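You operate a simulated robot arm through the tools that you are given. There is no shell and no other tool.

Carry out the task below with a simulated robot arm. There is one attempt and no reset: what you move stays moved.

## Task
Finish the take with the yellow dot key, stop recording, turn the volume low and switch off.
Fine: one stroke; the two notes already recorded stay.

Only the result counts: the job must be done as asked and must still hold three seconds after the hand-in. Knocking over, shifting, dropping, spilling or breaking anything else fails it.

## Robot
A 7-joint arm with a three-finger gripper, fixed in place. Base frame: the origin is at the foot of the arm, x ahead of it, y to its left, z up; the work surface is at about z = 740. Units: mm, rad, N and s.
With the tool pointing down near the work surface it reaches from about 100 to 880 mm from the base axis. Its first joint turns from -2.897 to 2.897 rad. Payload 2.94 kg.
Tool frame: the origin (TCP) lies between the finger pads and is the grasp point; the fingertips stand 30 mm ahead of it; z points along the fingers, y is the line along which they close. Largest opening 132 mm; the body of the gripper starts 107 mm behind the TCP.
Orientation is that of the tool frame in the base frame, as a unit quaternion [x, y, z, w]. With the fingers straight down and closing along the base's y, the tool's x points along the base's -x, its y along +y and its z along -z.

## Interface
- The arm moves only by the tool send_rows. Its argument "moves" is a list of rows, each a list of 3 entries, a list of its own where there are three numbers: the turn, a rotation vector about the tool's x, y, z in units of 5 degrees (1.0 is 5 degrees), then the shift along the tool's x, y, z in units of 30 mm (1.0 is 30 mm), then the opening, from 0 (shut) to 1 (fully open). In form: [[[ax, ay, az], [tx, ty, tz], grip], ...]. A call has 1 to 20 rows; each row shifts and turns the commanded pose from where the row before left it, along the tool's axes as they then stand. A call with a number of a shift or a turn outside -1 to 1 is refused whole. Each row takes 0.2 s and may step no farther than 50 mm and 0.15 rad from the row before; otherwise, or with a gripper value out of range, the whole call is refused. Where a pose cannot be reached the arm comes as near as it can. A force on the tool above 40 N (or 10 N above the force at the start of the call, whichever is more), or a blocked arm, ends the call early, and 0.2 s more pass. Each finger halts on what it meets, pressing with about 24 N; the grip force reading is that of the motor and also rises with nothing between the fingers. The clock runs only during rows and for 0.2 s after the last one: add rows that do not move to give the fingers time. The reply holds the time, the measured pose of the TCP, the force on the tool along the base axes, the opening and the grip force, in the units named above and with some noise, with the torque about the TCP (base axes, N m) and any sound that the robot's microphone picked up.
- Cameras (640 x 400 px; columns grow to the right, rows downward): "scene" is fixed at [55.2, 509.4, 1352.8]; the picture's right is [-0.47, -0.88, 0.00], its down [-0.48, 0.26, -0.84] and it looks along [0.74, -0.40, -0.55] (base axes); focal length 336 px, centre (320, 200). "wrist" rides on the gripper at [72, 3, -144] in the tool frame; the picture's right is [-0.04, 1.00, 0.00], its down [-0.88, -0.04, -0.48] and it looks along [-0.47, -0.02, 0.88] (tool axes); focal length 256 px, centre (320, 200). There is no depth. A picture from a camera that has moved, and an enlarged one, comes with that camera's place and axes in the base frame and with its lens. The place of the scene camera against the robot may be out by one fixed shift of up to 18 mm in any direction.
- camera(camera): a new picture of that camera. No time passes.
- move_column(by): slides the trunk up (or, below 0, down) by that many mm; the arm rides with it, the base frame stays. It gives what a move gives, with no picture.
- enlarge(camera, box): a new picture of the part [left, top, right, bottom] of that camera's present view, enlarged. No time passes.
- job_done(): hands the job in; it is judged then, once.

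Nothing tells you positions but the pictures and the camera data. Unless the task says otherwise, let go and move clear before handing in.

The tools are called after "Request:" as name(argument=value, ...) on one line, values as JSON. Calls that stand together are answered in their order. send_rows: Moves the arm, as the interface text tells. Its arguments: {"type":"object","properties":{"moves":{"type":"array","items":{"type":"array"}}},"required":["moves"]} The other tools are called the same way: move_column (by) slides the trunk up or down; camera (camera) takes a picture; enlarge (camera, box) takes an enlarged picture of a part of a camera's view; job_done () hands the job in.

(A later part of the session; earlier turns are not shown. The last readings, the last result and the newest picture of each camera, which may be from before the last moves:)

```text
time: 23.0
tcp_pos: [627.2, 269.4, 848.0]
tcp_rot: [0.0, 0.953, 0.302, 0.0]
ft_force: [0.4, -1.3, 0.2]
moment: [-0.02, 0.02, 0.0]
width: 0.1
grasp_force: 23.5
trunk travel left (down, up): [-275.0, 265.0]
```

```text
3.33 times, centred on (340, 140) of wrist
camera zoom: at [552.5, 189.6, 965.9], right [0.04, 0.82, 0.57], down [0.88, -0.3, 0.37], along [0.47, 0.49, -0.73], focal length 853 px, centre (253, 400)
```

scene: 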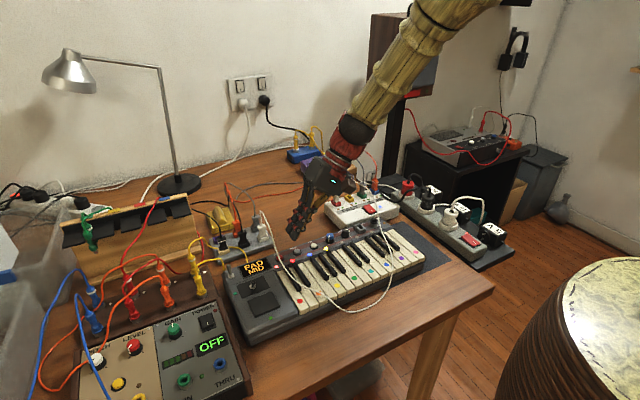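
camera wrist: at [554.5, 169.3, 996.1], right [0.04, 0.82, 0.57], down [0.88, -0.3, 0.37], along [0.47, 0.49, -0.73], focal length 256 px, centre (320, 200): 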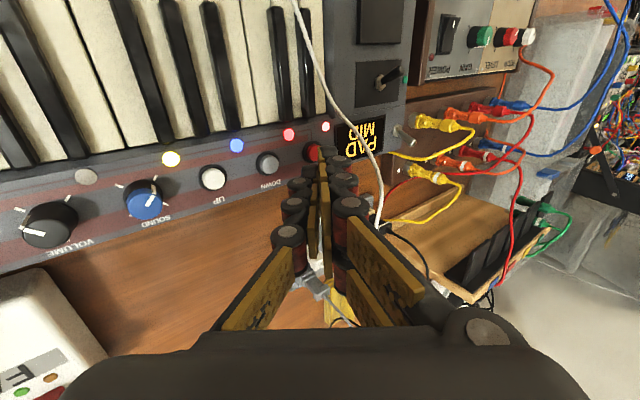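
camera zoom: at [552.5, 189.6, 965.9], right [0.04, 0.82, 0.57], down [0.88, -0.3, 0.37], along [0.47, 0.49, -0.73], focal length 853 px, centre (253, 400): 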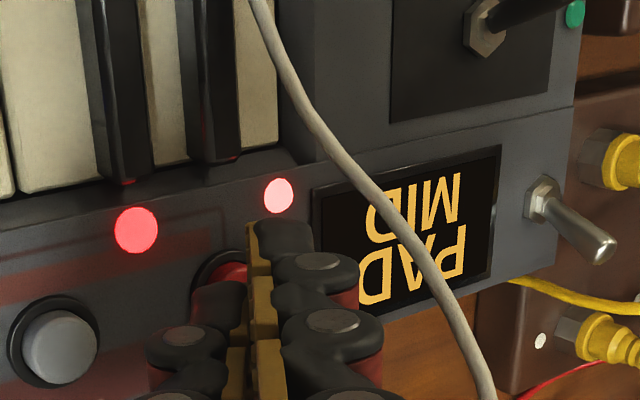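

REC lies on the tool axis about 25 mm ahead, and the final pose leaves about 9 mm to the cable. I'll advance another 15 mm and re-check.

Request:
send_rows(moves=[[[0, 0, 0], [0, 0, 0.25], 0], [[0, 0, 0], [0, 0, 0.25], 0], [[0, 0, 0], [0, 0, 0], 0]])

Request:
enlarge(camera="scene", box=[260, 220, 320, 265])

Request:
enlarge(camera="wrist", box=[280, 90, 400, 180])

```text
time: 23.8
tcp_pos: [625.7, 279.6, 835.5]
tcp_rot: [0.0, 0.954, 0.301, 0.0]
ft_force: [0.7, 0.3, -0.7]
moment: [0.0, -0.01, -0.01]
width: 0.1
grasp_force: 23.9
trunk travel left (down, up): [-275.0, 265.0]
```

```text
8.89 times, centred on (290, 242) of scene
camera zoom: at [55.2, 509.4, 1352.8], right [-0.47, -0.88, 0.0], down [-0.48, 0.26, -0.84], along [0.74, -0.4, -0.55], focal length 2984 px, centre (587, -178)
```

zoom: 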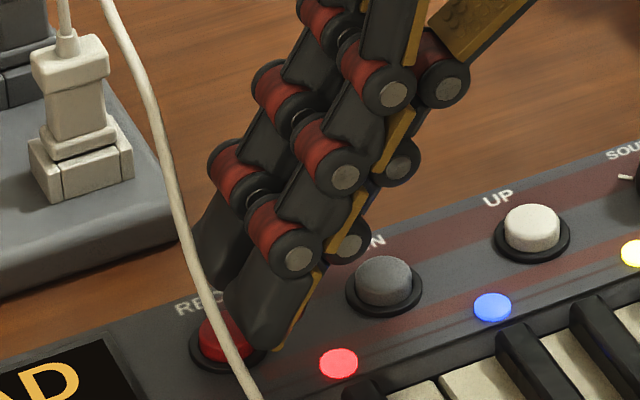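

```text
4.44 times, centred on (340, 135) of wrist
camera zoom: at [552.1, 199.3, 953.7], right [0.04, 0.82, 0.57], down [0.88, -0.3, 0.37], along [0.48, 0.49, -0.73], focal length 1138 px, centre (231, 489)
```

zoom: 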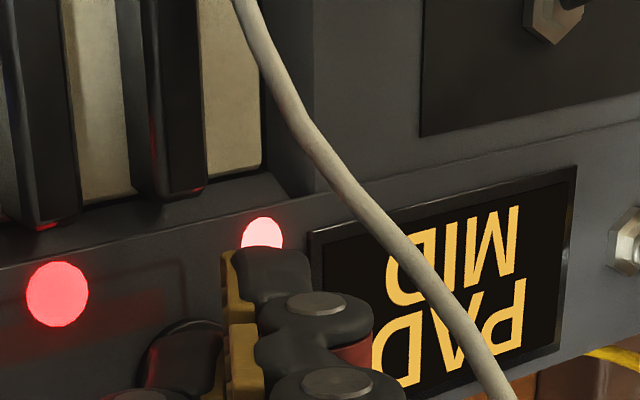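

The fingertips are just above REC with clear space to the cable. I'll press in with small steps along the tool axis and stop at the click.

Request:
send_rows(moves=[[[0, 0, 0], [0, 0, 0.1], 0], [[0, 0, 0], [0, 0, 0.1], 0], [[0, 0, 0], [0, 0, 0], 0]])

```text
time: 24.6
tcp_pos: [625.5, 282.2, 830.1]
tcp_rot: [0.0, 0.954, 0.301, 0.0]
ft_force: [-0.8, 0.6, 1.3]
moment: [0.03, 0.01, 0.0]
width: 0.0
grasp_force: 24.4
trunk travel left (down, up): [-275.0, 265.0]
```

Request:
send_rows(moves=[[[0, 0, 0], [0, 0, 0.0667], 0], [[0, 0, 0], [0, 0, 0], 0]])

```text
time: 25.2
tcp_pos: [625.3, 283.1, 829.1]
tcp_rot: [0.002, 0.954, 0.301, 0.0]
ft_force: [-0.4, -0.9, 0.3]
moment: [0.03, 0.0, 0.01]
width: 0.0
grasp_force: 23.3
trunk travel left (down, up): [-275.0, 265.0]
```

Request:
send_rows(moves=[[[0, 0, 0], [0, 0, 0.05], 0], [[0, 0, 0], [0, 0, 0], 0]])

```text
time: 25.8
tcp_pos: [626.2, 283.6, 827.3]
tcp_rot: [0.0, 0.954, 0.301, 0.0]
ft_force: [0.5, -0.4, 0.9]
moment: [-0.03, 0.01, -0.01]
width: 0.0
grasp_force: 23.7
trunk travel left (down, up): [-275.0, 265.0]
```

Request:
enlarge(camera="scene", box=[260, 220, 320, 265])

Request:
enlarge(camera="wrist", box=[280, 90, 400, 180])

```text
8.89 times, centred on (290, 242) of scene
camera zoom: at [55.2, 509.4, 1352.8], right [-0.47, -0.88, 0.0], down [-0.48, 0.26, -0.84], along [0.74, -0.4, -0.55], focal length 2984 px, centre (587, -178)
```

zoom: 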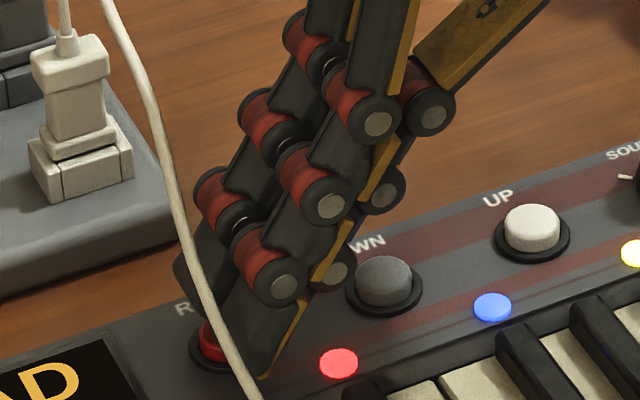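

```text
4.44 times, centred on (340, 135) of wrist
camera zoom: at [552.0, 204.0, 946.0], right [0.04, 0.82, 0.57], down [0.88, -0.3, 0.37], along [0.48, 0.49, -0.73], focal length 1138 px, centre (231, 489)
```

zoom: 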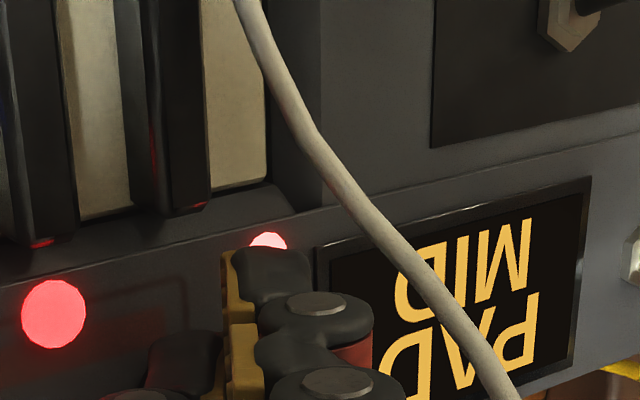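

Request:
send_rows(moves=[[[0, 0, 0], [0, 0, 0.05], 0], [[0, 0, 0], [0, 0, 0], 0]])

```text
time: 26.4
tcp_pos: [626.7, 283.7, 826.6]
tcp_rot: [0.0, 0.954, 0.3, 0.0]
ft_force: [0.2, 0.1, 0.6]
moment: [0.0, 0.01, -0.02]
width: 0.0
grasp_force: 23.8
trunk travel left (down, up): [-275.0, 265.0]
heard: click
```

I heard a click. I'll check whether the REC LED went off.

Request:
enlarge(camera="scene", box=[240, 215, 360, 295])

Request:
enlarge(camera="wrist", box=[200, 90, 400, 220])

```text
5.00 times, centred on (300, 255) of scene
camera zoom: at [55.2, 509.4, 1352.8], right [-0.47, -0.88, 0.0], down [-0.48, 0.26, -0.84], along [0.74, -0.4, -0.55], focal length 1678 px, centre (420, -75)
```

zoom: 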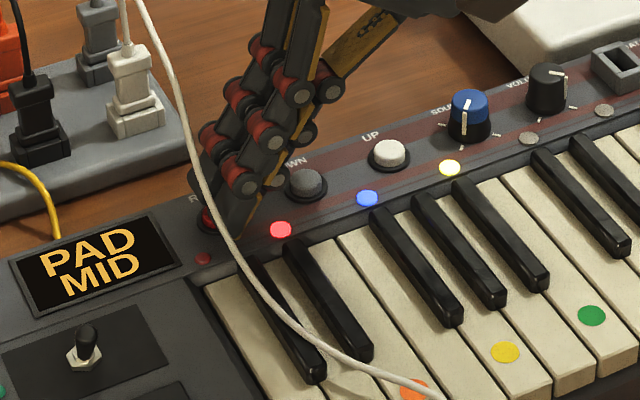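

```text
3.08 times, centred on (300, 155) of wrist
camera zoom: at [552.0, 204.3, 945.0], right [0.04, 0.82, 0.57], down [0.88, -0.3, 0.37], along [0.48, 0.49, -0.73], focal length 788 px, centre (382, 338)
```

zoom: 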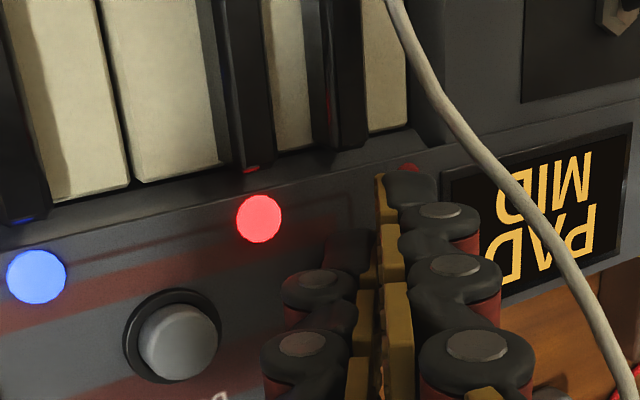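

REC is off and the three note LEDs (red, blue, yellow) are kept. I'll retract along the tool axis, straighten up, and move over the VOLUME knob with the fingers open for a good look.

Request:
send_rows(moves=[[[0, 0, 0], [0, 0, -0.4], 0], [[0, 0, 0], [0, 0, -0.8], 0], [[0, 0, 0], [0, 0, -0.8], 0], [[0, 0, 0], [0, 0, -0.8], 0], [[1, 0, 0], [0.3, 0, -0.3], 0], [[1, 0, 0], [0.3, 0, -0.3], 0], [[1, 0, 0], [0.3, 0, -0.3], 0], [[1, 0, 0], [0.3, -0.5, 0], 0], [[1, 0, 0], [0.3, -0.8, 0], 0.3], [[1, 0, 0], [0.3, -0.8, 0], 0.6], [[1, 0, 0], [0.3, -0.8, 0], 1], [[0, 0, 0], [0.3, -0.8, 0], 1], [[0, 0, 0], [0.3, -0.5, 0], 1], [[0, 0, 0], [0, 0, 0], 1], [[0, 0, 0], [0, 0, 0], 1], [[0, 0, 0], [0, 0, 0], 1], [[0, 0, 0], [0, 0, 0], 1]])

Request:
camera(camera="wrist")

Request:
enlarge(camera="scene", box=[240, 190, 440, 320])

```text
time: 30.0
tcp_pos: [545.1, 99.8, 900.3]
tcp_rot: [0.0, 1.0, 0.0, 0.001]
ft_force: [0.1, 0.4, -0.8]
moment: [0.06, 0.0, -0.04]
width: 131.7
grasp_force: 0.0
trunk travel left (down, up): [-275.0, 265.0]
```

```text
taken
camera wrist: at [471.4, 101.3, 1043.8], right [0.04, 1.0, 0.0], down [0.88, -0.04, 0.48], along [0.48, -0.02, -0.88], focal length 256 px, centre (320, 200)
```

wrist: 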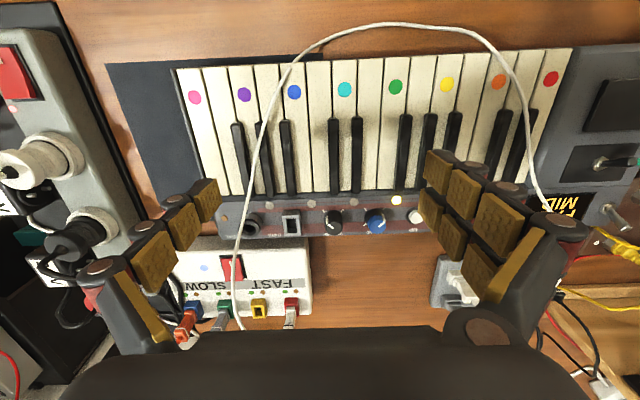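

```text
3.08 times, centred on (340, 255) of scene
camera zoom: at [55.2, 509.4, 1352.8], right [-0.47, -0.88, 0.0], down [-0.48, 0.26, -0.84], along [0.74, -0.4, -0.55], focal length 1033 px, centre (258, 31)
```

zoom: 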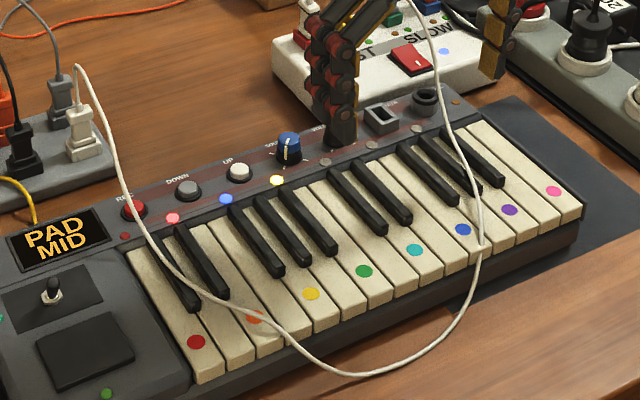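

The left branch of the cable is at about y≈10–20 beside the panel, so I'll keep the opening small near the VOLUME knob at y≈110. First I'll zoom in on the knobs.

Request:
enlarge(camera="wrist", box=[280, 180, 420, 260])

Request:
enlarge(camera="scene", box=[320, 200, 370, 240])

```text
4.57 times, centred on (350, 220) of wrist
camera zoom: at [471.4, 101.3, 1043.8], right [0.04, 1.0, 0.0], down [0.88, -0.04, 0.48], along [0.48, -0.02, -0.88], focal length 1170 px, centre (183, 109)
```

zoom: 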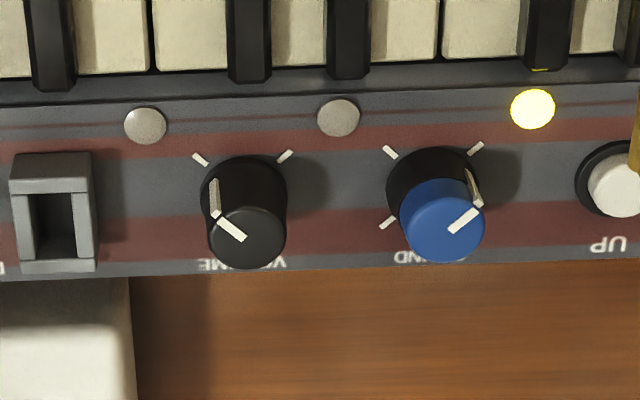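

```text
10.00 times, centred on (345, 220) of scene
camera zoom: at [55.2, 509.4, 1352.8], right [-0.47, -0.88, 0.0], down [-0.48, 0.26, -0.84], along [0.74, -0.4, -0.55], focal length 3357 px, centre (70, 0)
```

zoom: 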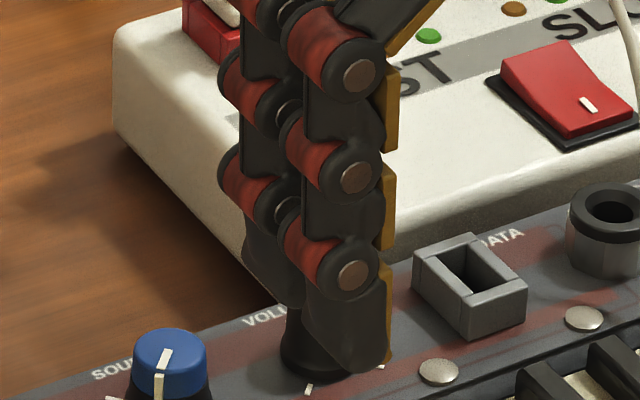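

The VOLUME knob is at about (632, 110.5), roughly 20 mm tall with its top at about z 810. Its pointer is on the player's lower-right tick, and the ticks sit at lower-left, top and lower-right, so LOW should be counter-clockwise seen from above. I'll move over it with a 33 mm opening and pre-rotate 45° clockwise.

Request:
send_rows(moves=[[[0, 0, 0], [-0.725, 0.089, 0.1], 0.25], [[0, 0, 0], [-0.725, 0.089, 0.1], 0.25], [[0, 0, 0], [-0.725, 0.089, 0.1], 0.25], [[0, 0, 0], [-0.725, 0.089, 0.1], 0.25], [[0, 0, 1], [0, 0, 0], 0.25], [[0, 0, 1], [0, 0, 0], 0.25], [[0, 0, 1], [0, 0, 0], 0.25], [[0, 0, 1], [0, 0, 0], 0.25], [[0, 0, 1], [0, 0, 0], 0.25], [[0, 0, 1], [0, 0, 0], 0.25], [[0, 0, 1], [0, 0, 0], 0.25], [[0, 0, 1], [0, 0, 0], 0.25], [[0, 0, 1], [0, 0, 0], 0.25], [[0, 0, 0], [0, 0, 0], 0.25]])

Request:
camera(camera="wrist")

Request:
enlarge(camera="scene", box=[290, 170, 410, 260])

```text
time: 33.0
tcp_pos: [632.2, 111.0, 888.6]
tcp_rot: [0.384, 0.923, 0.0, 0.001]
ft_force: [-0.2, 0.0, -0.9]
moment: [0.0, 0.0, 0.0]
width: 33.0
grasp_force: 0.1
trunk travel left (down, up): [-275.0, 265.0]
```

```text
taken
camera wrist: at [581.2, 163.7, 1031.7], right [0.74, 0.68, 0.0], down [0.59, -0.65, 0.48], along [0.32, -0.35, -0.88], focal length 256 px, centre (320, 200)
```

wrist: 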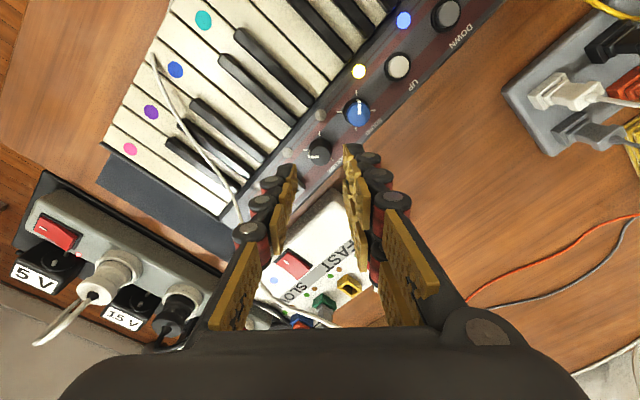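

```text
4.44 times, centred on (350, 215) of scene
camera zoom: at [55.2, 509.4, 1352.8], right [-0.47, -0.88, 0.0], down [-0.48, 0.26, -0.84], along [0.74, -0.4, -0.55], focal length 1492 px, centre (187, 133)
```

zoom: 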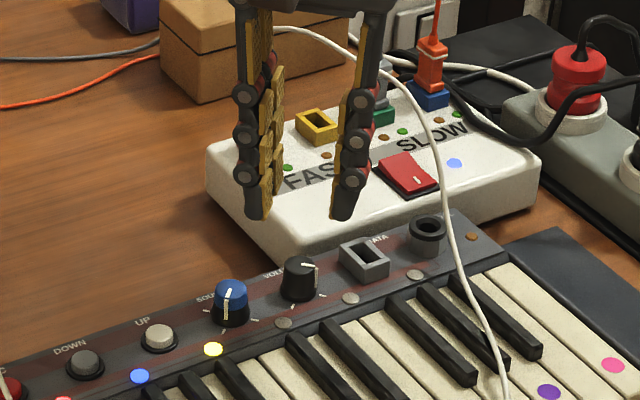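

The gripper straddles the knob from above. I'll zoom in to confirm its centre and tick marks.

Request:
enlarge(camera="wrist", box=[280, 80, 400, 180])

Request:
enlarge(camera="scene", box=[330, 215, 380, 250])

```text
4.00 times, centred on (340, 130) of wrist
camera zoom: at [581.2, 163.7, 1031.7], right [0.74, 0.68, 0.0], down [0.59, -0.65, 0.48], along [0.32, -0.35, -0.88], focal length 1024 px, centre (240, 480)
```

zoom: 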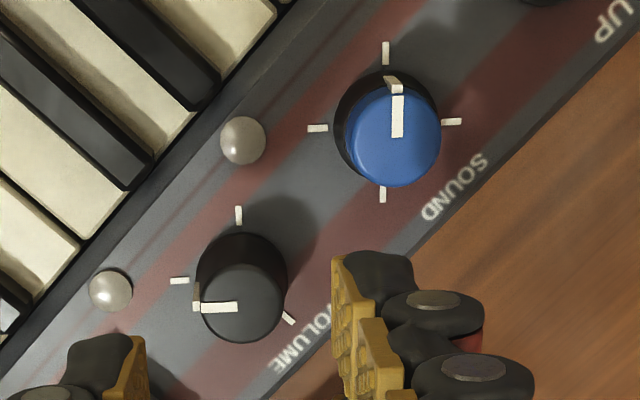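

```text
11.43 times, centred on (355, 232) of scene
camera zoom: at [55.2, 509.4, 1352.8], right [-0.47, -0.88, 0.0], down [-0.48, 0.26, -0.84], along [0.74, -0.4, -0.55], focal length 3836 px, centre (-80, -171)
```

zoom: 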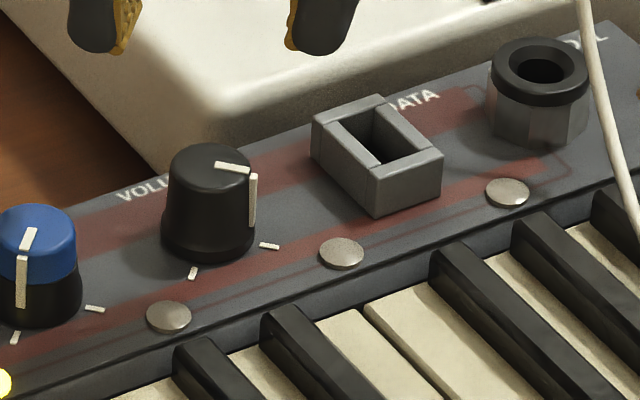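

The ticks are at the player's 4:30 (current), 12:00 and 7:30 positions. The gripper is centred within about 1.5 mm and clears the SOUND knob, so I'll descend around the knob.

Request:
send_rows(moves=[[[0, 0, 0], [-0.02, -0.02, 0.6], 0.25], [[0, 0, 0], [-0.01, -0.01, 0.6], 0.25], [[0, 0, 0], [0, 0, 0.5], 0.25], [[0, 0, 0], [0, 0, 0], 0.25]])

Request:
enlarge(camera="scene", box=[320, 190, 390, 250])

Request:
enlarge(camera="wrist", box=[260, 90, 400, 190])

```text
time: 34.0
tcp_pos: [630.8, 109.2, 838.9]
tcp_rot: [0.383, 0.924, -0.001, -0.001]
ft_force: [0.5, 0.4, 0.7]
moment: [0.02, 0.01, 0.01]
width: 32.8
grasp_force: 0.1
trunk travel left (down, up): [-275.0, 265.0]
```

```text
6.67 times, centred on (355, 220) of scene
camera zoom: at [55.2, 509.4, 1352.8], right [-0.47, -0.88, 0.0], down [-0.48, 0.26, -0.84], along [0.74, -0.4, -0.55], focal length 2238 px, centre (87, 67)
```

zoom: 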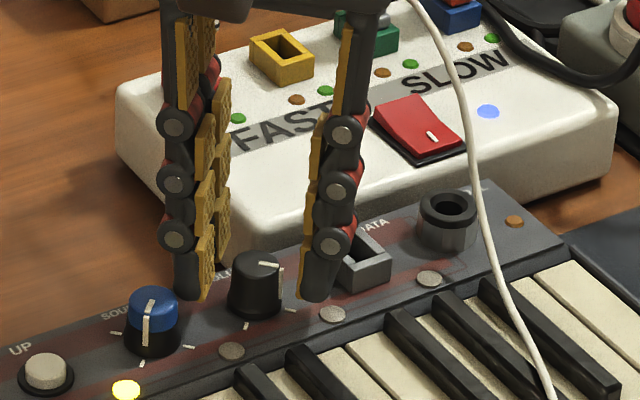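

```text
4.00 times, centred on (330, 140) of wrist
camera zoom: at [580.9, 162.5, 981.4], right [0.74, 0.68, 0.0], down [0.59, -0.65, 0.48], along [0.32, -0.35, -0.88], focal length 1024 px, centre (280, 440)
```

zoom: 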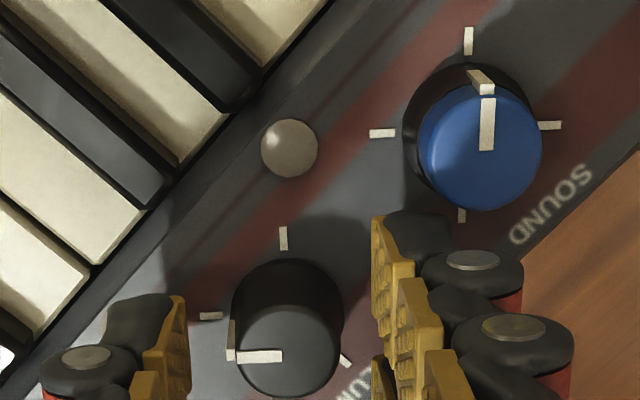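

The knob is well centred between the pads. I'll lower about 12 mm more and close gently on it.

Request:
send_rows(moves=[[[0, 0, 0], [0, 0, 0.2], 0.25], [[0, 0, 0], [0, 0, 0.2], 0.25], [[0, 0, 0], [0, 0, 0], 0.25]])

Request:
enlarge(camera="scene", box=[320, 200, 390, 250])

```text
time: 34.8
tcp_pos: [630.8, 109.2, 827.2]
tcp_rot: [0.383, 0.924, 0.0, 0.0]
ft_force: [-0.4, 0.2, -1.2]
moment: [0.0, 0.02, -0.01]
width: 33.2
grasp_force: 0.0
trunk travel left (down, up): [-275.0, 265.0]
```

```text
8.00 times, centred on (355, 225) of scene
camera zoom: at [55.2, 509.4, 1352.8], right [-0.47, -0.88, 0.0], down [-0.48, 0.26, -0.84], along [0.74, -0.4, -0.55], focal length 2685 px, centre (40, 0)
```

zoom: 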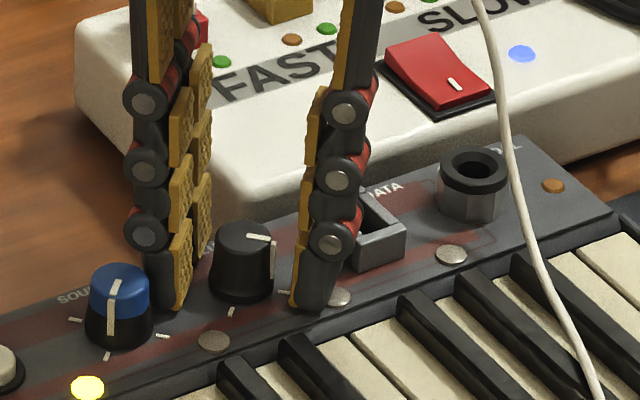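

Request:
send_rows(moves=[[[0, 0, 0], [0, 0, 0], 0.2], [[0, 0, 0], [0, 0, 0], 0.15], [[0, 0, 0], [0, 0, 0], 0.1], [[0, 0, 0], [0, 0, 0], 0.1]])

```text
time: 35.8
tcp_pos: [631.9, 110.1, 826.6]
tcp_rot: [0.382, 0.924, 0.0, 0.0]
ft_force: [2.7, 4.1, -0.2]
moment: [0.11, -0.11, 0.01]
width: 17.9
grasp_force: 23.9
trunk travel left (down, up): [-275.0, 265.0]
```

The knob is gripped at about 18 mm wide. I'll turn counter-clockwise, starting with 20° to check the response.

Request:
send_rows(moves=[[[0, 0, -1], [0, 0.03, 0], 0.1], [[0, 0, -1], [0, 0, 0], 0.1], [[0, 0, -1], [0, 0, 0], 0.1], [[0, 0, -1], [0, 0, 0], 0.1]])

Request:
enlarge(camera="scene", box=[235, 200, 395, 300])

Request:
enlarge(camera="wrist", box=[260, 100, 400, 200])

```text
time: 36.8
tcp_pos: [631.3, 109.7, 826.1]
tcp_rot: [0.215, 0.977, 0.0, 0.0]
ft_force: [1.5, -0.8, 5.0]
moment: [0.01, 0.15, 0.0]
width: 18.4
grasp_force: 24.2
trunk travel left (down, up): [-275.0, 265.0]
```

```text
4.00 times, centred on (315, 250) of scene
camera zoom: at [55.2, 509.4, 1352.8], right [-0.47, -0.88, 0.0], down [-0.48, 0.26, -0.84], along [0.74, -0.4, -0.55], focal length 1343 px, centre (340, 0)
```

zoom: 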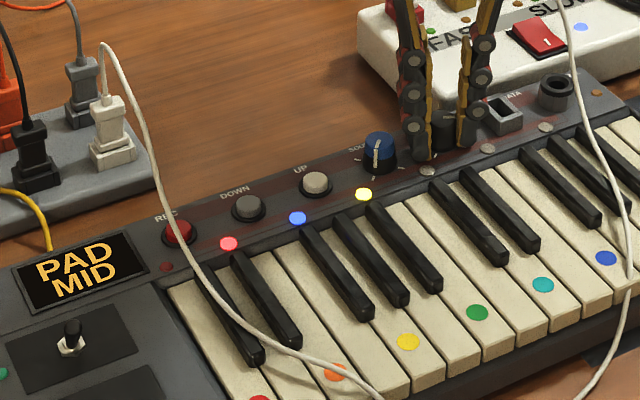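

```text
4.00 times, centred on (330, 150) of wrist
camera zoom: at [566.7, 142.5, 969.1], right [0.46, 0.89, 0.0], down [0.78, -0.4, 0.48], along [0.42, -0.22, -0.88], focal length 1024 px, centre (280, 400)
```

zoom: 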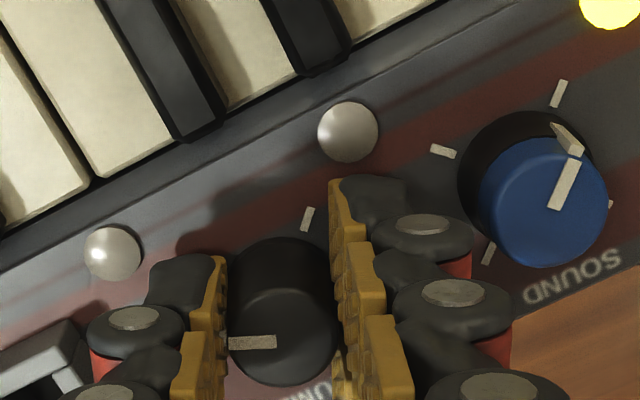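

The knob turns with the gripper. I'll continue counter-clockwise and watch the display.

Request:
send_rows(moves=[[[0, 0, -1], [0, 0, 0], 0.1], [[0, 0, -1], [0, 0, 0], 0.1], [[0, 0, -1], [0, 0, 0], 0.1], [[0, 0, -1], [0, 0, 0], 0.1], [[0, 0, -1], [0, 0, 0], 0.1], [[0, 0, -1], [0, 0, 0], 0.1], [[0, 0, -1], [0, 0, 0], 0.1], [[0, 0, -1], [0, 0, 0], 0.1], [[0, 0, -1], [0, 0, 0], 0.1], [[0, 0, -1], [0, 0, 0], 0.1]])

Request:
enlarge(camera="scene", box=[235, 200, 395, 300])

Request:
enlarge(camera="wrist", box=[260, 100, 400, 200])

```text
time: 39.0
tcp_pos: [634.1, 109.7, 826.7]
tcp_rot: [-0.218, 0.976, 0.0, 0.0]
ft_force: [4.3, -2.2, 5.9]
moment: [-0.24, 0.3, 0.05]
width: 18.4
grasp_force: 24.2
trunk travel left (down, up): [-275.0, 265.0]
```

```text
4.00 times, centred on (315, 250) of scene
camera zoom: at [55.2, 509.4, 1352.8], right [-0.47, -0.88, 0.0], down [-0.48, 0.26, -0.84], along [0.74, -0.4, -0.55], focal length 1343 px, centre (340, 0)
```

zoom: 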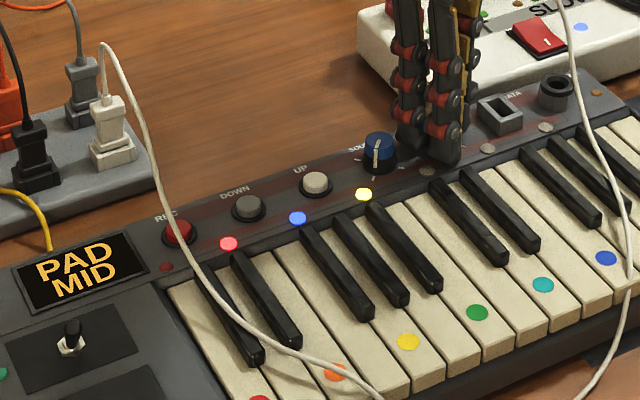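

```text
4.00 times, centred on (330, 150) of wrist
camera zoom: at [564.5, 81.5, 969.1], right [-0.38, 0.92, 0.0], down [0.81, 0.34, 0.48], along [0.44, 0.18, -0.88], focal length 1024 px, centre (280, 400)
```

zoom: 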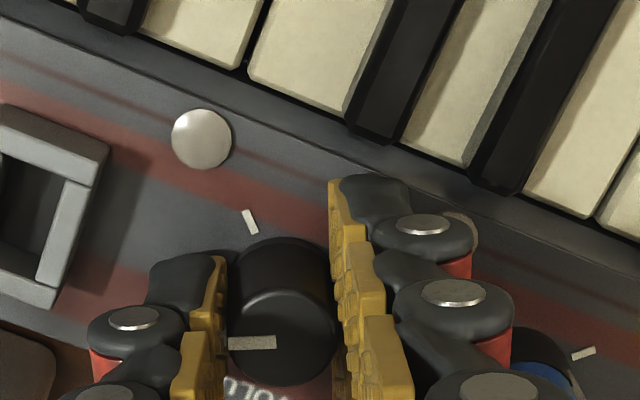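

The pointer has moved 70° with no detent yet. I'll keep turning.

Request:
send_rows(moves=[[[0, 0, -1], [0, 0, 0], 0.1], [[0, 0, -1], [0, 0, 0], 0.1], [[0, 0, -1], [0, 0, 0], 0.1], [[0, 0, -1], [0, 0, 0], 0.1], [[0, 0, -1], [0, 0, 0], 0.1], [[0, 0, -1], [0, 0, 0], 0.1], [[0, 0, -1], [0, 0, 0], 0.1], [[0, 0, -1], [0, 0, 0], 0.1], [[0, 0, -1], [0, 0, 0], 0.1], [[0, 0, -1], [0, 0, 0], 0.1]])

Request:
enlarge(camera="scene", box=[235, 200, 395, 300])

Request:
enlarge(camera="wrist", box=[260, 100, 400, 200])

```text
time: 41.2
tcp_pos: [633.2, 109.8, 825.5]
tcp_rot: [-0.61, 0.793, 0.0, 0.0]
ft_force: [4.7, 2.4, 6.6]
moment: [-0.17, -0.05, 0.0]
width: 18.3
grasp_force: 23.9
trunk travel left (down, up): [-275.0, 265.0]
```

```text
4.00 times, centred on (315, 250) of scene
camera zoom: at [55.2, 509.4, 1352.8], right [-0.47, -0.88, 0.0], down [-0.48, 0.26, -0.84], along [0.74, -0.4, -0.55], focal length 1343 px, centre (340, 0)
```

zoom: 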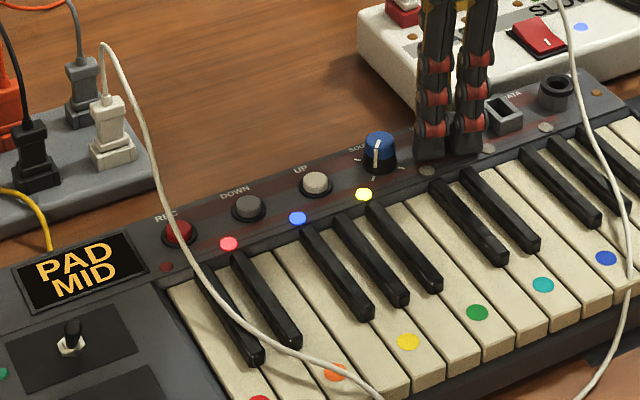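

```text
4.00 times, centred on (330, 150) of wrist
camera zoom: at [609.8, 40.6, 969.1], right [-0.95, 0.3, 0.0], down [0.26, 0.84, 0.48], along [0.14, 0.45, -0.88], focal length 1024 px, centre (280, 400)
```

zoom: 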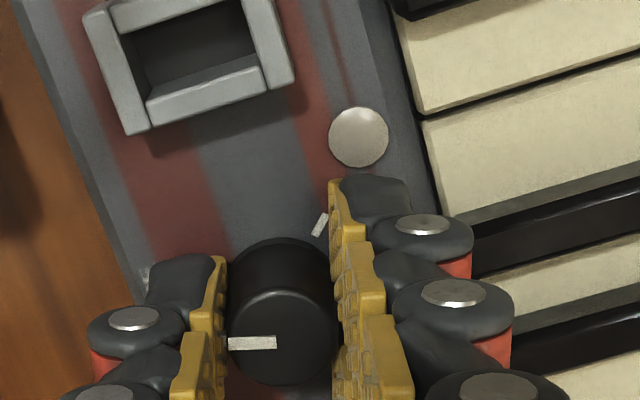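

After 120° the pointer is almost at 12 o'clock and the display is unchanged. I'll go on through 12 o'clock toward the lower-left tick.

Request:
send_rows(moves=[[[0, 0, -1], [0, 0, 0], 0.1], [[0, 0, -1], [0, 0, 0], 0.1], [[0, 0, -1], [0, 0, 0], 0.1], [[0, 0, 0], [0, 0, 0], 0.1]])

Request:
enlarge(camera="scene", box=[235, 200, 395, 300])

```text
time: 42.2
tcp_pos: [632.0, 109.7, 825.3]
tcp_rot: [0.708, -0.706, 0.0, 0.0]
ft_force: [6.1, 5.8, 6.9]
moment: [0.36, -0.15, -0.02]
width: 18.1
grasp_force: 23.8
trunk travel left (down, up): [-275.0, 265.0]
```

```text
4.00 times, centred on (315, 250) of scene
camera zoom: at [55.2, 509.4, 1352.8], right [-0.47, -0.88, 0.0], down [-0.48, 0.26, -0.84], along [0.74, -0.4, -0.55], focal length 1343 px, centre (340, 0)
```

zoom: 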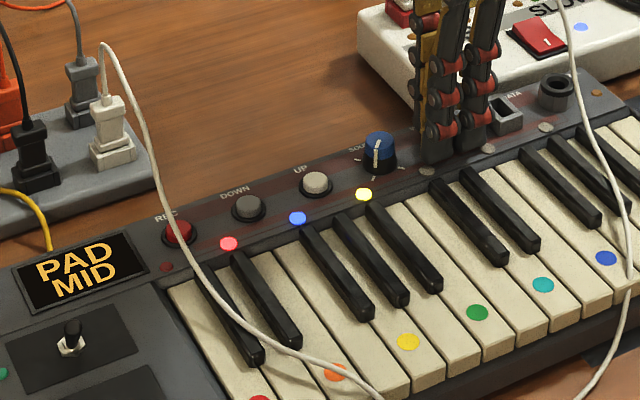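

The pointer is at 12 o'clock and the display still reads PAD MID, so MID seems to be a different setting. I'll ease off the small side load and keep turning toward the lower-left minimum.

Request:
send_rows(moves=[[[0, 0, -1], [-0.03, -0.03, -0.02], 0.1], [[0, 0, -1], [0, 0, 0], 0.1], [[0, 0, -1], [0, 0, 0], 0.1], [[0, 0, -1], [0, 0, 0], 0.1], [[0, 0, -1], [0, 0, 0], 0.1], [[0, 0, 0], [0, 0, 0], 0.1]])

Request:
enlarge(camera="wrist", box=[260, 100, 400, 200])

Request:
enlarge(camera="scene", box=[235, 180, 395, 300])

```text
time: 43.6
tcp_pos: [632.9, 110.0, 826.6]
tcp_rot: [0.843, -0.537, -0.001, 0.001]
ft_force: [2.5, -2.7, 0.8]
moment: [-0.27, -0.13, -0.04]
width: 18.3
grasp_force: 23.7
trunk travel left (down, up): [-275.0, 265.0]
```

```text
4.00 times, centred on (330, 150) of wrist
camera zoom: at [659.3, 43.1, 969.1], right [-0.92, -0.38, 0.0], down [-0.34, 0.81, 0.48], along [-0.18, 0.44, -0.88], focal length 1024 px, centre (280, 400)
```

zoom: 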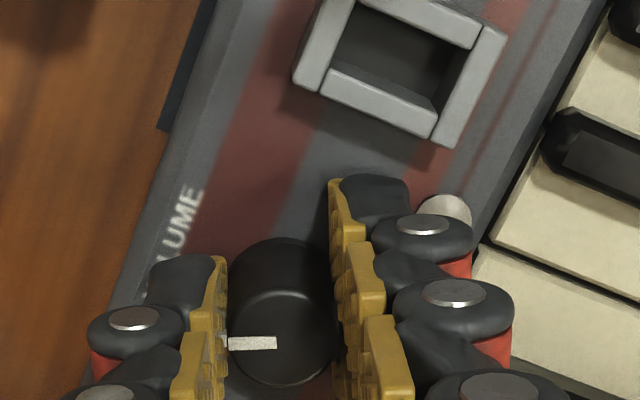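

```text
3.33 times, centred on (315, 240) of scene
camera zoom: at [55.2, 509.4, 1352.8], right [-0.47, -0.88, 0.0], down [-0.48, 0.26, -0.84], along [0.74, -0.4, -0.55], focal length 1119 px, centre (337, 67)
```

zoom: 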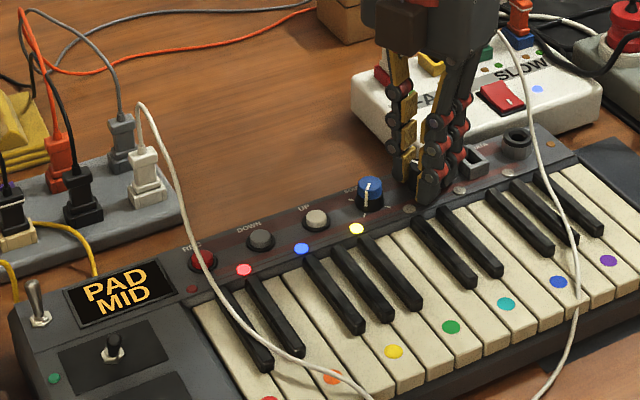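

Request:
send_rows(moves=[[[0, 0, -1], [0, 0, 0], 0.1], [[0, 0, -1], [0, 0, 0], 0.1], [[0, 0, -1], [0, 0, 0], 0.1], [[0, 0, -1], [0, 0, 0], 0.1], [[0, 0, 0], [0, 0, 0], 0.1]])

Request:
enlarge(camera="wrist", box=[260, 100, 400, 200])

Request:
enlarge(camera="scene", box=[235, 180, 395, 300])

```text
time: 44.8
tcp_pos: [632.5, 109.8, 826.7]
tcp_rot: [0.924, -0.382, 0.0, 0.0]
ft_force: [-3.0, -4.7, 2.5]
moment: [-0.19, -0.01, -0.02]
width: 18.2
grasp_force: 24.1
trunk travel left (down, up): [-275.0, 265.0]
```

```text
4.00 times, centred on (330, 150) of wrist
camera zoom: at [680.4, 56.8, 969.0], right [-0.74, -0.68, 0.0], down [-0.59, 0.65, 0.48], along [-0.32, 0.35, -0.88], focal length 1024 px, centre (280, 400)
```

zoom: 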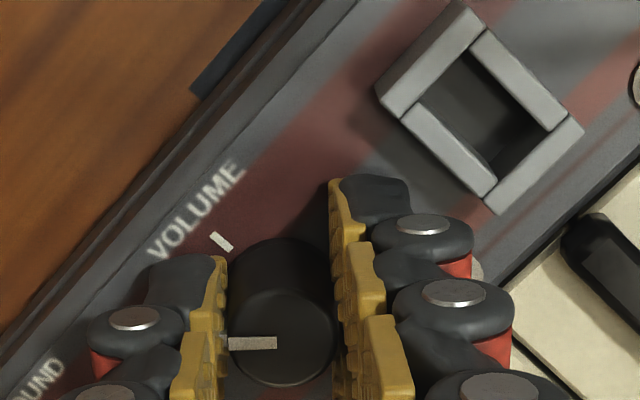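

```text
3.33 times, centred on (315, 240) of scene
camera zoom: at [55.2, 509.4, 1352.8], right [-0.47, -0.88, 0.0], down [-0.48, 0.26, -0.84], along [0.74, -0.4, -0.55], focal length 1119 px, centre (337, 67)
```

zoom: 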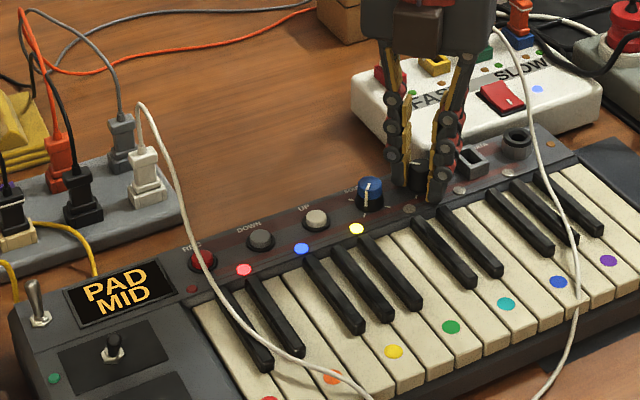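

The knob has turned 180° smoothly and its pointer is at about 10:30. I'll release, lift, unwind the wrist and regrasp for the remaining 90°.

Request:
send_rows(moves=[[[0, 0, 0], [0, 0, 0], 0.18], [[0, 0, 0], [0, 0, 0], 0.25], [[0, 0, 0], [0, 0, 0], 0.25], [[0, 0, 0], [0, 0, -0.4], 0.25], [[0, 0, 0], [0, 0, -0.7], 0.25], [[0, 0, 0], [0, 0, -0.7], 0.25], [[0, 0, 0], [0, 0, 0], 0.25]])

Request:
enlarge(camera="wrist", box=[260, 80, 400, 180])

Request:
enlarge(camera="scene", box=[235, 180, 395, 300])

```text
time: 46.4
tcp_pos: [632.5, 110.5, 880.5]
tcp_rot: [0.924, -0.383, 0.0, 0.0]
ft_force: [-0.1, -0.5, 0.1]
moment: [-0.02, -0.03, 0.02]
width: 32.7
grasp_force: 0.1
trunk travel left (down, up): [-275.0, 265.0]
```

```text
4.00 times, centred on (330, 130) of wrist
camera zoom: at [680.6, 56.5, 1023.6], right [-0.74, -0.68, 0.0], down [-0.59, 0.65, 0.48], along [-0.32, 0.35, -0.88], focal length 1024 px, centre (280, 480)
```

zoom: 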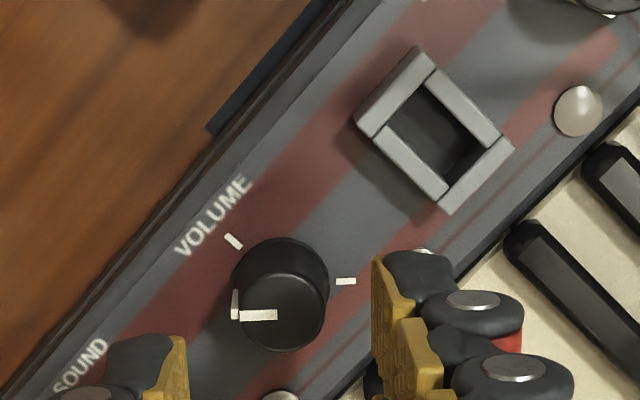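

```text
3.33 times, centred on (315, 240) of scene
camera zoom: at [55.2, 509.4, 1352.8], right [-0.47, -0.88, 0.0], down [-0.48, 0.26, -0.84], along [0.74, -0.4, -0.55], focal length 1119 px, centre (337, 67)
```

zoom: 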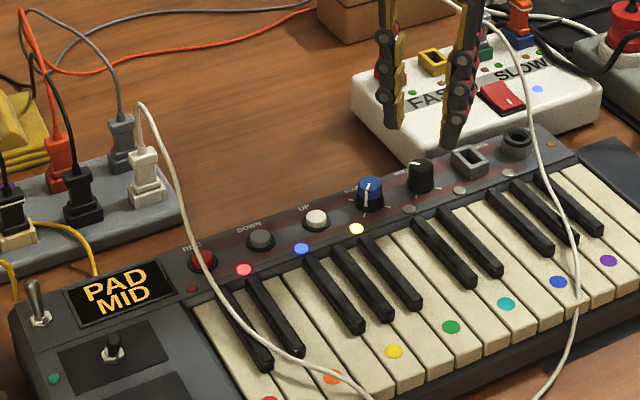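

The pointer holds at 10:30. I'll unwind the wrist 135° while raised, then regrasp square to the panel.

Request:
send_rows(moves=[[[0, 0, 1], [0, 0, 0], 0.25], [[0, 0, 1], [0, 0, 0], 0.25], [[0, 0, 1], [0, 0, 0], 0.25], [[0, 0, 1], [0, 0, 0], 0.25], [[0, 0, 1], [0, 0, 0], 0.25], [[0, 0, 1], [0, 0, 0], 0.25], [[0, 0, 1], [0, 0, 0], 0.25], [[0, 0, 1], [0, 0, 0], 0.25], [[0, 0, 1], [0, 0, 0], 0.25], [[0, 0, 1], [0, 0, 0], 0.25], [[0, 0, 1], [0, 0, 0], 0.25], [[0, 0, 1], [0, 0, 0], 0.25], [[0, 0, 1], [0, 0, 0], 0.25], [[0, 0, 1], [0, 0, 0], 0.25], [[0, 0, 1], [0, 0, 0], 0.25], [[0, 0, 1], [0, 0, 0], 0.25], [[0, 0, 1], [0, 0, 0], 0.25], [[0, 0, 1], [0, 0, 0], 0.25], [[0, 0, 1], [0, 0, 0], 0.25], [[0, 0, 1], [0, 0, 0], 0.25]])

Request:
send_rows(moves=[[[0, 0, 1], [0, 0, 0], 0.25], [[0, 0, 1], [0, 0, 0], 0.25], [[0, 0, 1], [0, 0, 0], 0.25], [[0, 0, 1], [0, 0, 0], 0.25], [[0, 0, 1], [0, 0, 0], 0.25], [[0, 0, 1], [0, 0, 0], 0.25], [[0, 0, 1], [0, 0, 0], 0.25], [[0, 0, 0], [0, 0, 0], 0.25]])

Request:
enlarge(camera="wrist", box=[260, 80, 400, 180])

```text
time: 50.6
tcp_pos: [634.5, 110.7, 881.0]
tcp_rot: [-0.3, 0.954, 0.0, 0.0]
ft_force: [0.6, -0.1, 0.5]
moment: [-0.01, 0.02, 0.03]
width: 32.9
grasp_force: 0.0
trunk travel left (down, up): [-275.0, 265.0]
```

```text
time: 52.4
tcp_pos: [632.7, 110.5, 880.8]
tcp_rot: [0.0, 1.0, 0.0, -0.001]
ft_force: [0.1, -0.3, 0.5]
moment: [0.0, 0.0, -0.02]
width: 33.2
grasp_force: 0.1
trunk travel left (down, up): [-275.0, 265.0]
```

```text
4.00 times, centred on (330, 130) of wrist
camera zoom: at [559.7, 114.0, 1023.5], right [0.04, 1.0, 0.0], down [0.88, -0.04, 0.48], along [0.47, -0.02, -0.88], focal length 1024 px, centre (280, 480)
```

zoom: 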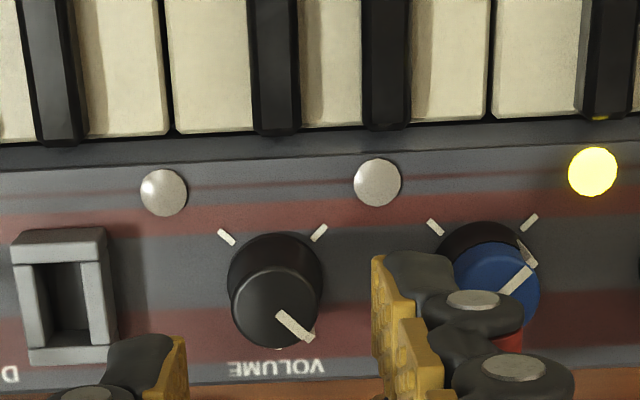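

The pointer sits at the player's 10:30, and the lower-left tick is 90° further counter-clockwise. I'll descend and regrasp.

Request:
send_rows(moves=[[[0, 0, 0], [0, 0, 0.6], 0.25], [[0, 0, 0], [0, 0, 0.6], 0.25], [[0, 0, 0], [0, 0, 0.4], 0.25], [[0, 0, 0], [0, 0, 0.2], 0.25], [[0, 0, 0], [0, 0, 0], 0.2], [[0, 0, 0], [0, 0, 0], 0.15], [[0, 0, 0], [0, 0, 0], 0.1], [[0, 0, 0], [0, 0, 0], 0.1]])

```text
time: 54.2
tcp_pos: [632.3, 111.3, 827.6]
tcp_rot: [-0.001, 1.0, 0.0, -0.001]
ft_force: [1.2, -5.1, -0.5]
moment: [-0.14, 0.49, -0.01]
width: 18.6
grasp_force: 23.8
trunk travel left (down, up): [-275.0, 265.0]
```

Request:
send_rows(moves=[[[0, 0, -1], [0, -0.03, 0], 0.1], [[0, 0, -1], [0, 0, 0], 0.1], [[0, 0, -1], [0, 0, 0], 0.1], [[0, 0, -1], [0, 0, 0], 0.1], [[0, 0, -1], [0, 0, 0], 0.1], [[0, 0, -1], [0, 0, 0], 0.1], [[0, 0, -1], [0, 0, 0], 0.1], [[0, 0, -1], [0, 0, 0], 0.1], [[0, 0, -1], [0, 0, 0], 0.1], [[0, 0, -1], [0, 0, 0], 0.1], [[0, 0, -1], [0, 0, 0], 0.1], [[0, 0, -1], [0, 0, 0], 0.1], [[0, 0, -1], [0, 0, 0], 0.1], [[0, 0, -1], [0, 0, 0], 0.1], [[0, 0, -1], [0, 0, 0], 0.1], [[0, 0, 0], [0, 0, 0], 0.1]])

Request:
enlarge(camera="wrist", box=[260, 100, 400, 200])

Request:
enlarge(camera="scene", box=[235, 180, 395, 300])

```text
time: 57.6
tcp_pos: [634.0, 110.0, 826.6]
tcp_rot: [-0.609, 0.793, 0.0, 0.0]
ft_force: [-4.7, 6.7, 1.6]
moment: [0.45, 0.0, 0.01]
width: 18.3
grasp_force: 24.2
trunk travel left (down, up): [-275.0, 265.0]
```

```text
4.00 times, centred on (330, 150) of wrist
camera zoom: at [610.5, 40.6, 969.6], right [-0.95, 0.3, 0.0], down [0.26, 0.84, 0.48], along [0.14, 0.45, -0.88], focal length 1024 px, centre (280, 400)
```

zoom: 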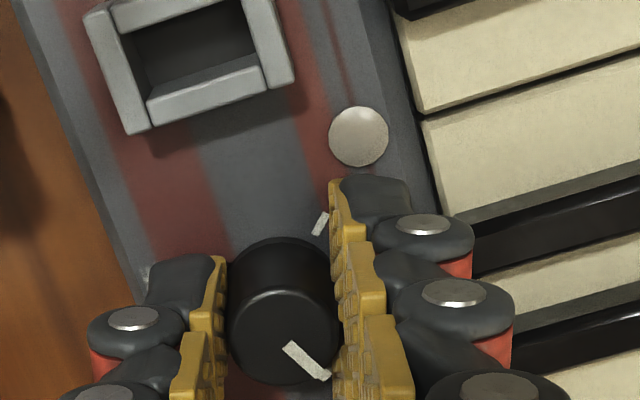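

```text
3.33 times, centred on (315, 240) of scene
camera zoom: at [55.2, 509.4, 1352.8], right [-0.47, -0.88, 0.0], down [-0.48, 0.26, -0.84], along [0.74, -0.4, -0.55], focal length 1119 px, centre (337, 67)
```

zoom: 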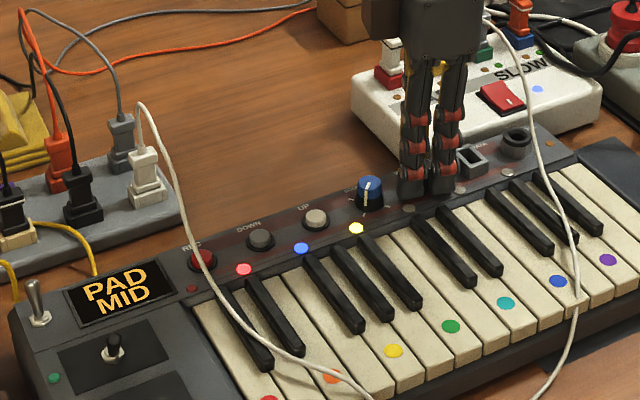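

The pointer has followed the gripper and is about 15° short of the lower-left tick. Three more rows should put it there.

Request:
send_rows(moves=[[[0, 0, -1], [0, 0, 0], 0.1], [[0, 0, -1], [0, 0, 0], 0.1], [[0, 0, -1], [0, 0, 0], 0.1], [[0, 0, 0], [0, 0, 0], 0.1]])

Request:
enlarge(camera="wrist", box=[260, 100, 400, 200])

Request:
enlarge(camera="scene", box=[235, 180, 395, 300])

```text
time: 58.6
tcp_pos: [633.8, 110.1, 827.1]
tcp_rot: [0.708, -0.706, 0.0, 0.0]
ft_force: [1.2, 5.6, -0.4]
moment: [0.13, -0.05, 0.05]
width: 18.0
grasp_force: 24.1
trunk travel left (down, up): [-275.0, 265.0]
```

```text
4.00 times, centred on (330, 150) of wrist
camera zoom: at [629.2, 37.3, 969.6], right [-1.0, 0.04, 0.0], down [0.04, 0.88, 0.48], along [0.02, 0.47, -0.88], focal length 1024 px, centre (280, 400)
```

zoom: 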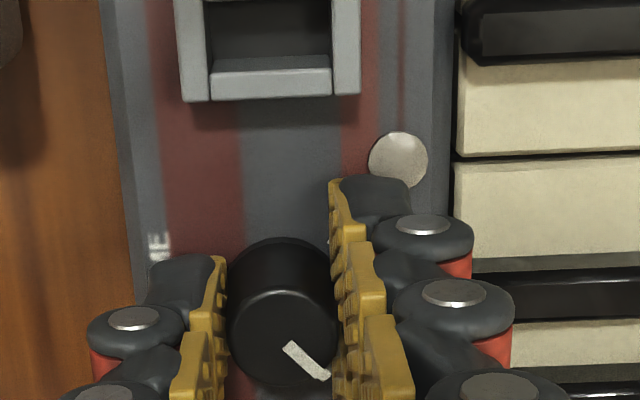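

```text
3.33 times, centred on (315, 240) of scene
camera zoom: at [55.2, 509.4, 1352.8], right [-0.47, -0.88, 0.0], down [-0.48, 0.26, -0.84], along [0.74, -0.4, -0.55], focal length 1119 px, centre (337, 67)
```

zoom: 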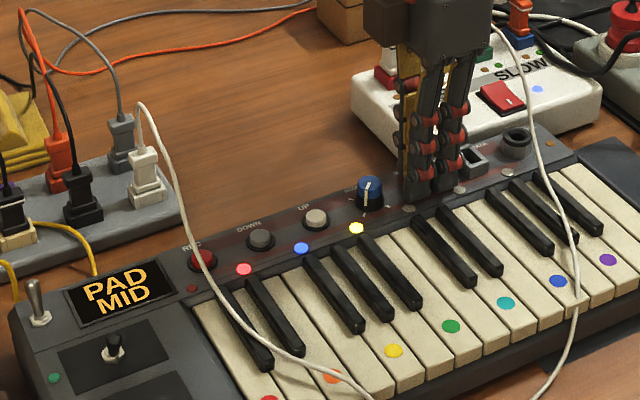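

I'll release with a small opening, lift, and check the pointer against the ticks.

Request:
send_rows(moves=[[[0, 0, 0], [0, 0, 0], 0.17], [[0, 0, 0], [0, 0, 0], 0.2], [[0, 0, 0], [0, 0, 0], 0.2], [[0, 0, 0], [0, 0, -0.4], 0.2], [[0, 0, 0], [0, 0, -0.7], 0.2], [[0, 0, 0], [0, 0, -0.7], 0.2], [[0, 0, 0], [0, 0, 0], 0.2]])

Request:
enlarge(camera="wrist", box=[260, 80, 400, 180])

Request:
enlarge(camera="scene", box=[330, 215, 380, 250])

Request:
enlarge(camera="scene", box=[220, 210, 340, 300])

```text
time: 60.2
tcp_pos: [632.6, 107.8, 879.8]
tcp_rot: [-0.707, 0.707, 0.001, 0.0]
ft_force: [0.2, 0.3, 0.3]
moment: [-0.01, -0.02, -0.01]
width: 26.5
grasp_force: 0.1
trunk travel left (down, up): [-275.0, 265.0]
```

```text
4.00 times, centred on (330, 130) of wrist
camera zoom: at [629.2, 36.6, 1022.6], right [-1.0, 0.04, 0.0], down [0.04, 0.88, 0.48], along [0.02, 0.48, -0.88], focal length 1024 px, centre (280, 480)
```

zoom: 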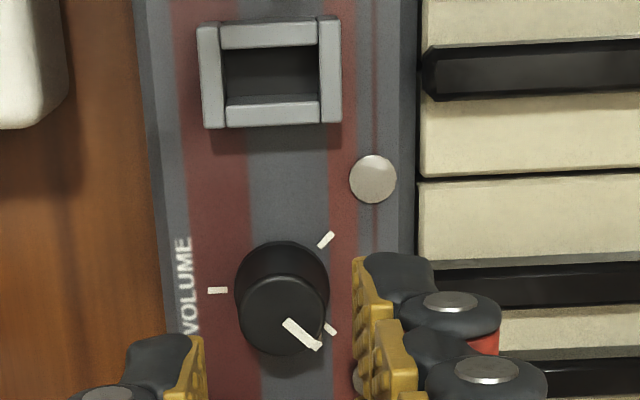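

```text
11.43 times, centred on (355, 232) of scene
camera zoom: at [55.2, 509.4, 1352.8], right [-0.47, -0.88, 0.0], down [-0.48, 0.26, -0.84], along [0.74, -0.4, -0.55], focal length 3836 px, centre (-80, -171)
```

zoom: 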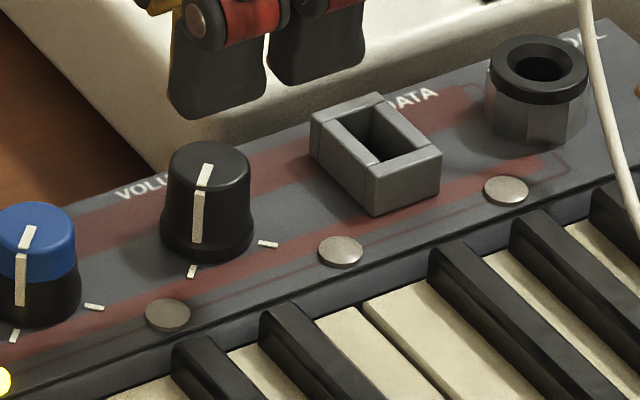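

```text
4.44 times, centred on (280, 255) of scene
camera zoom: at [55.2, 509.4, 1352.8], right [-0.47, -0.88, 0.0], down [-0.48, 0.26, -0.84], along [0.74, -0.4, -0.55], focal length 1492 px, centre (498, -44)
```

zoom: 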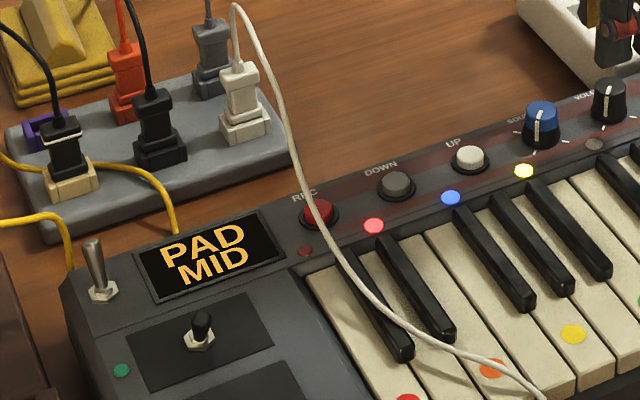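

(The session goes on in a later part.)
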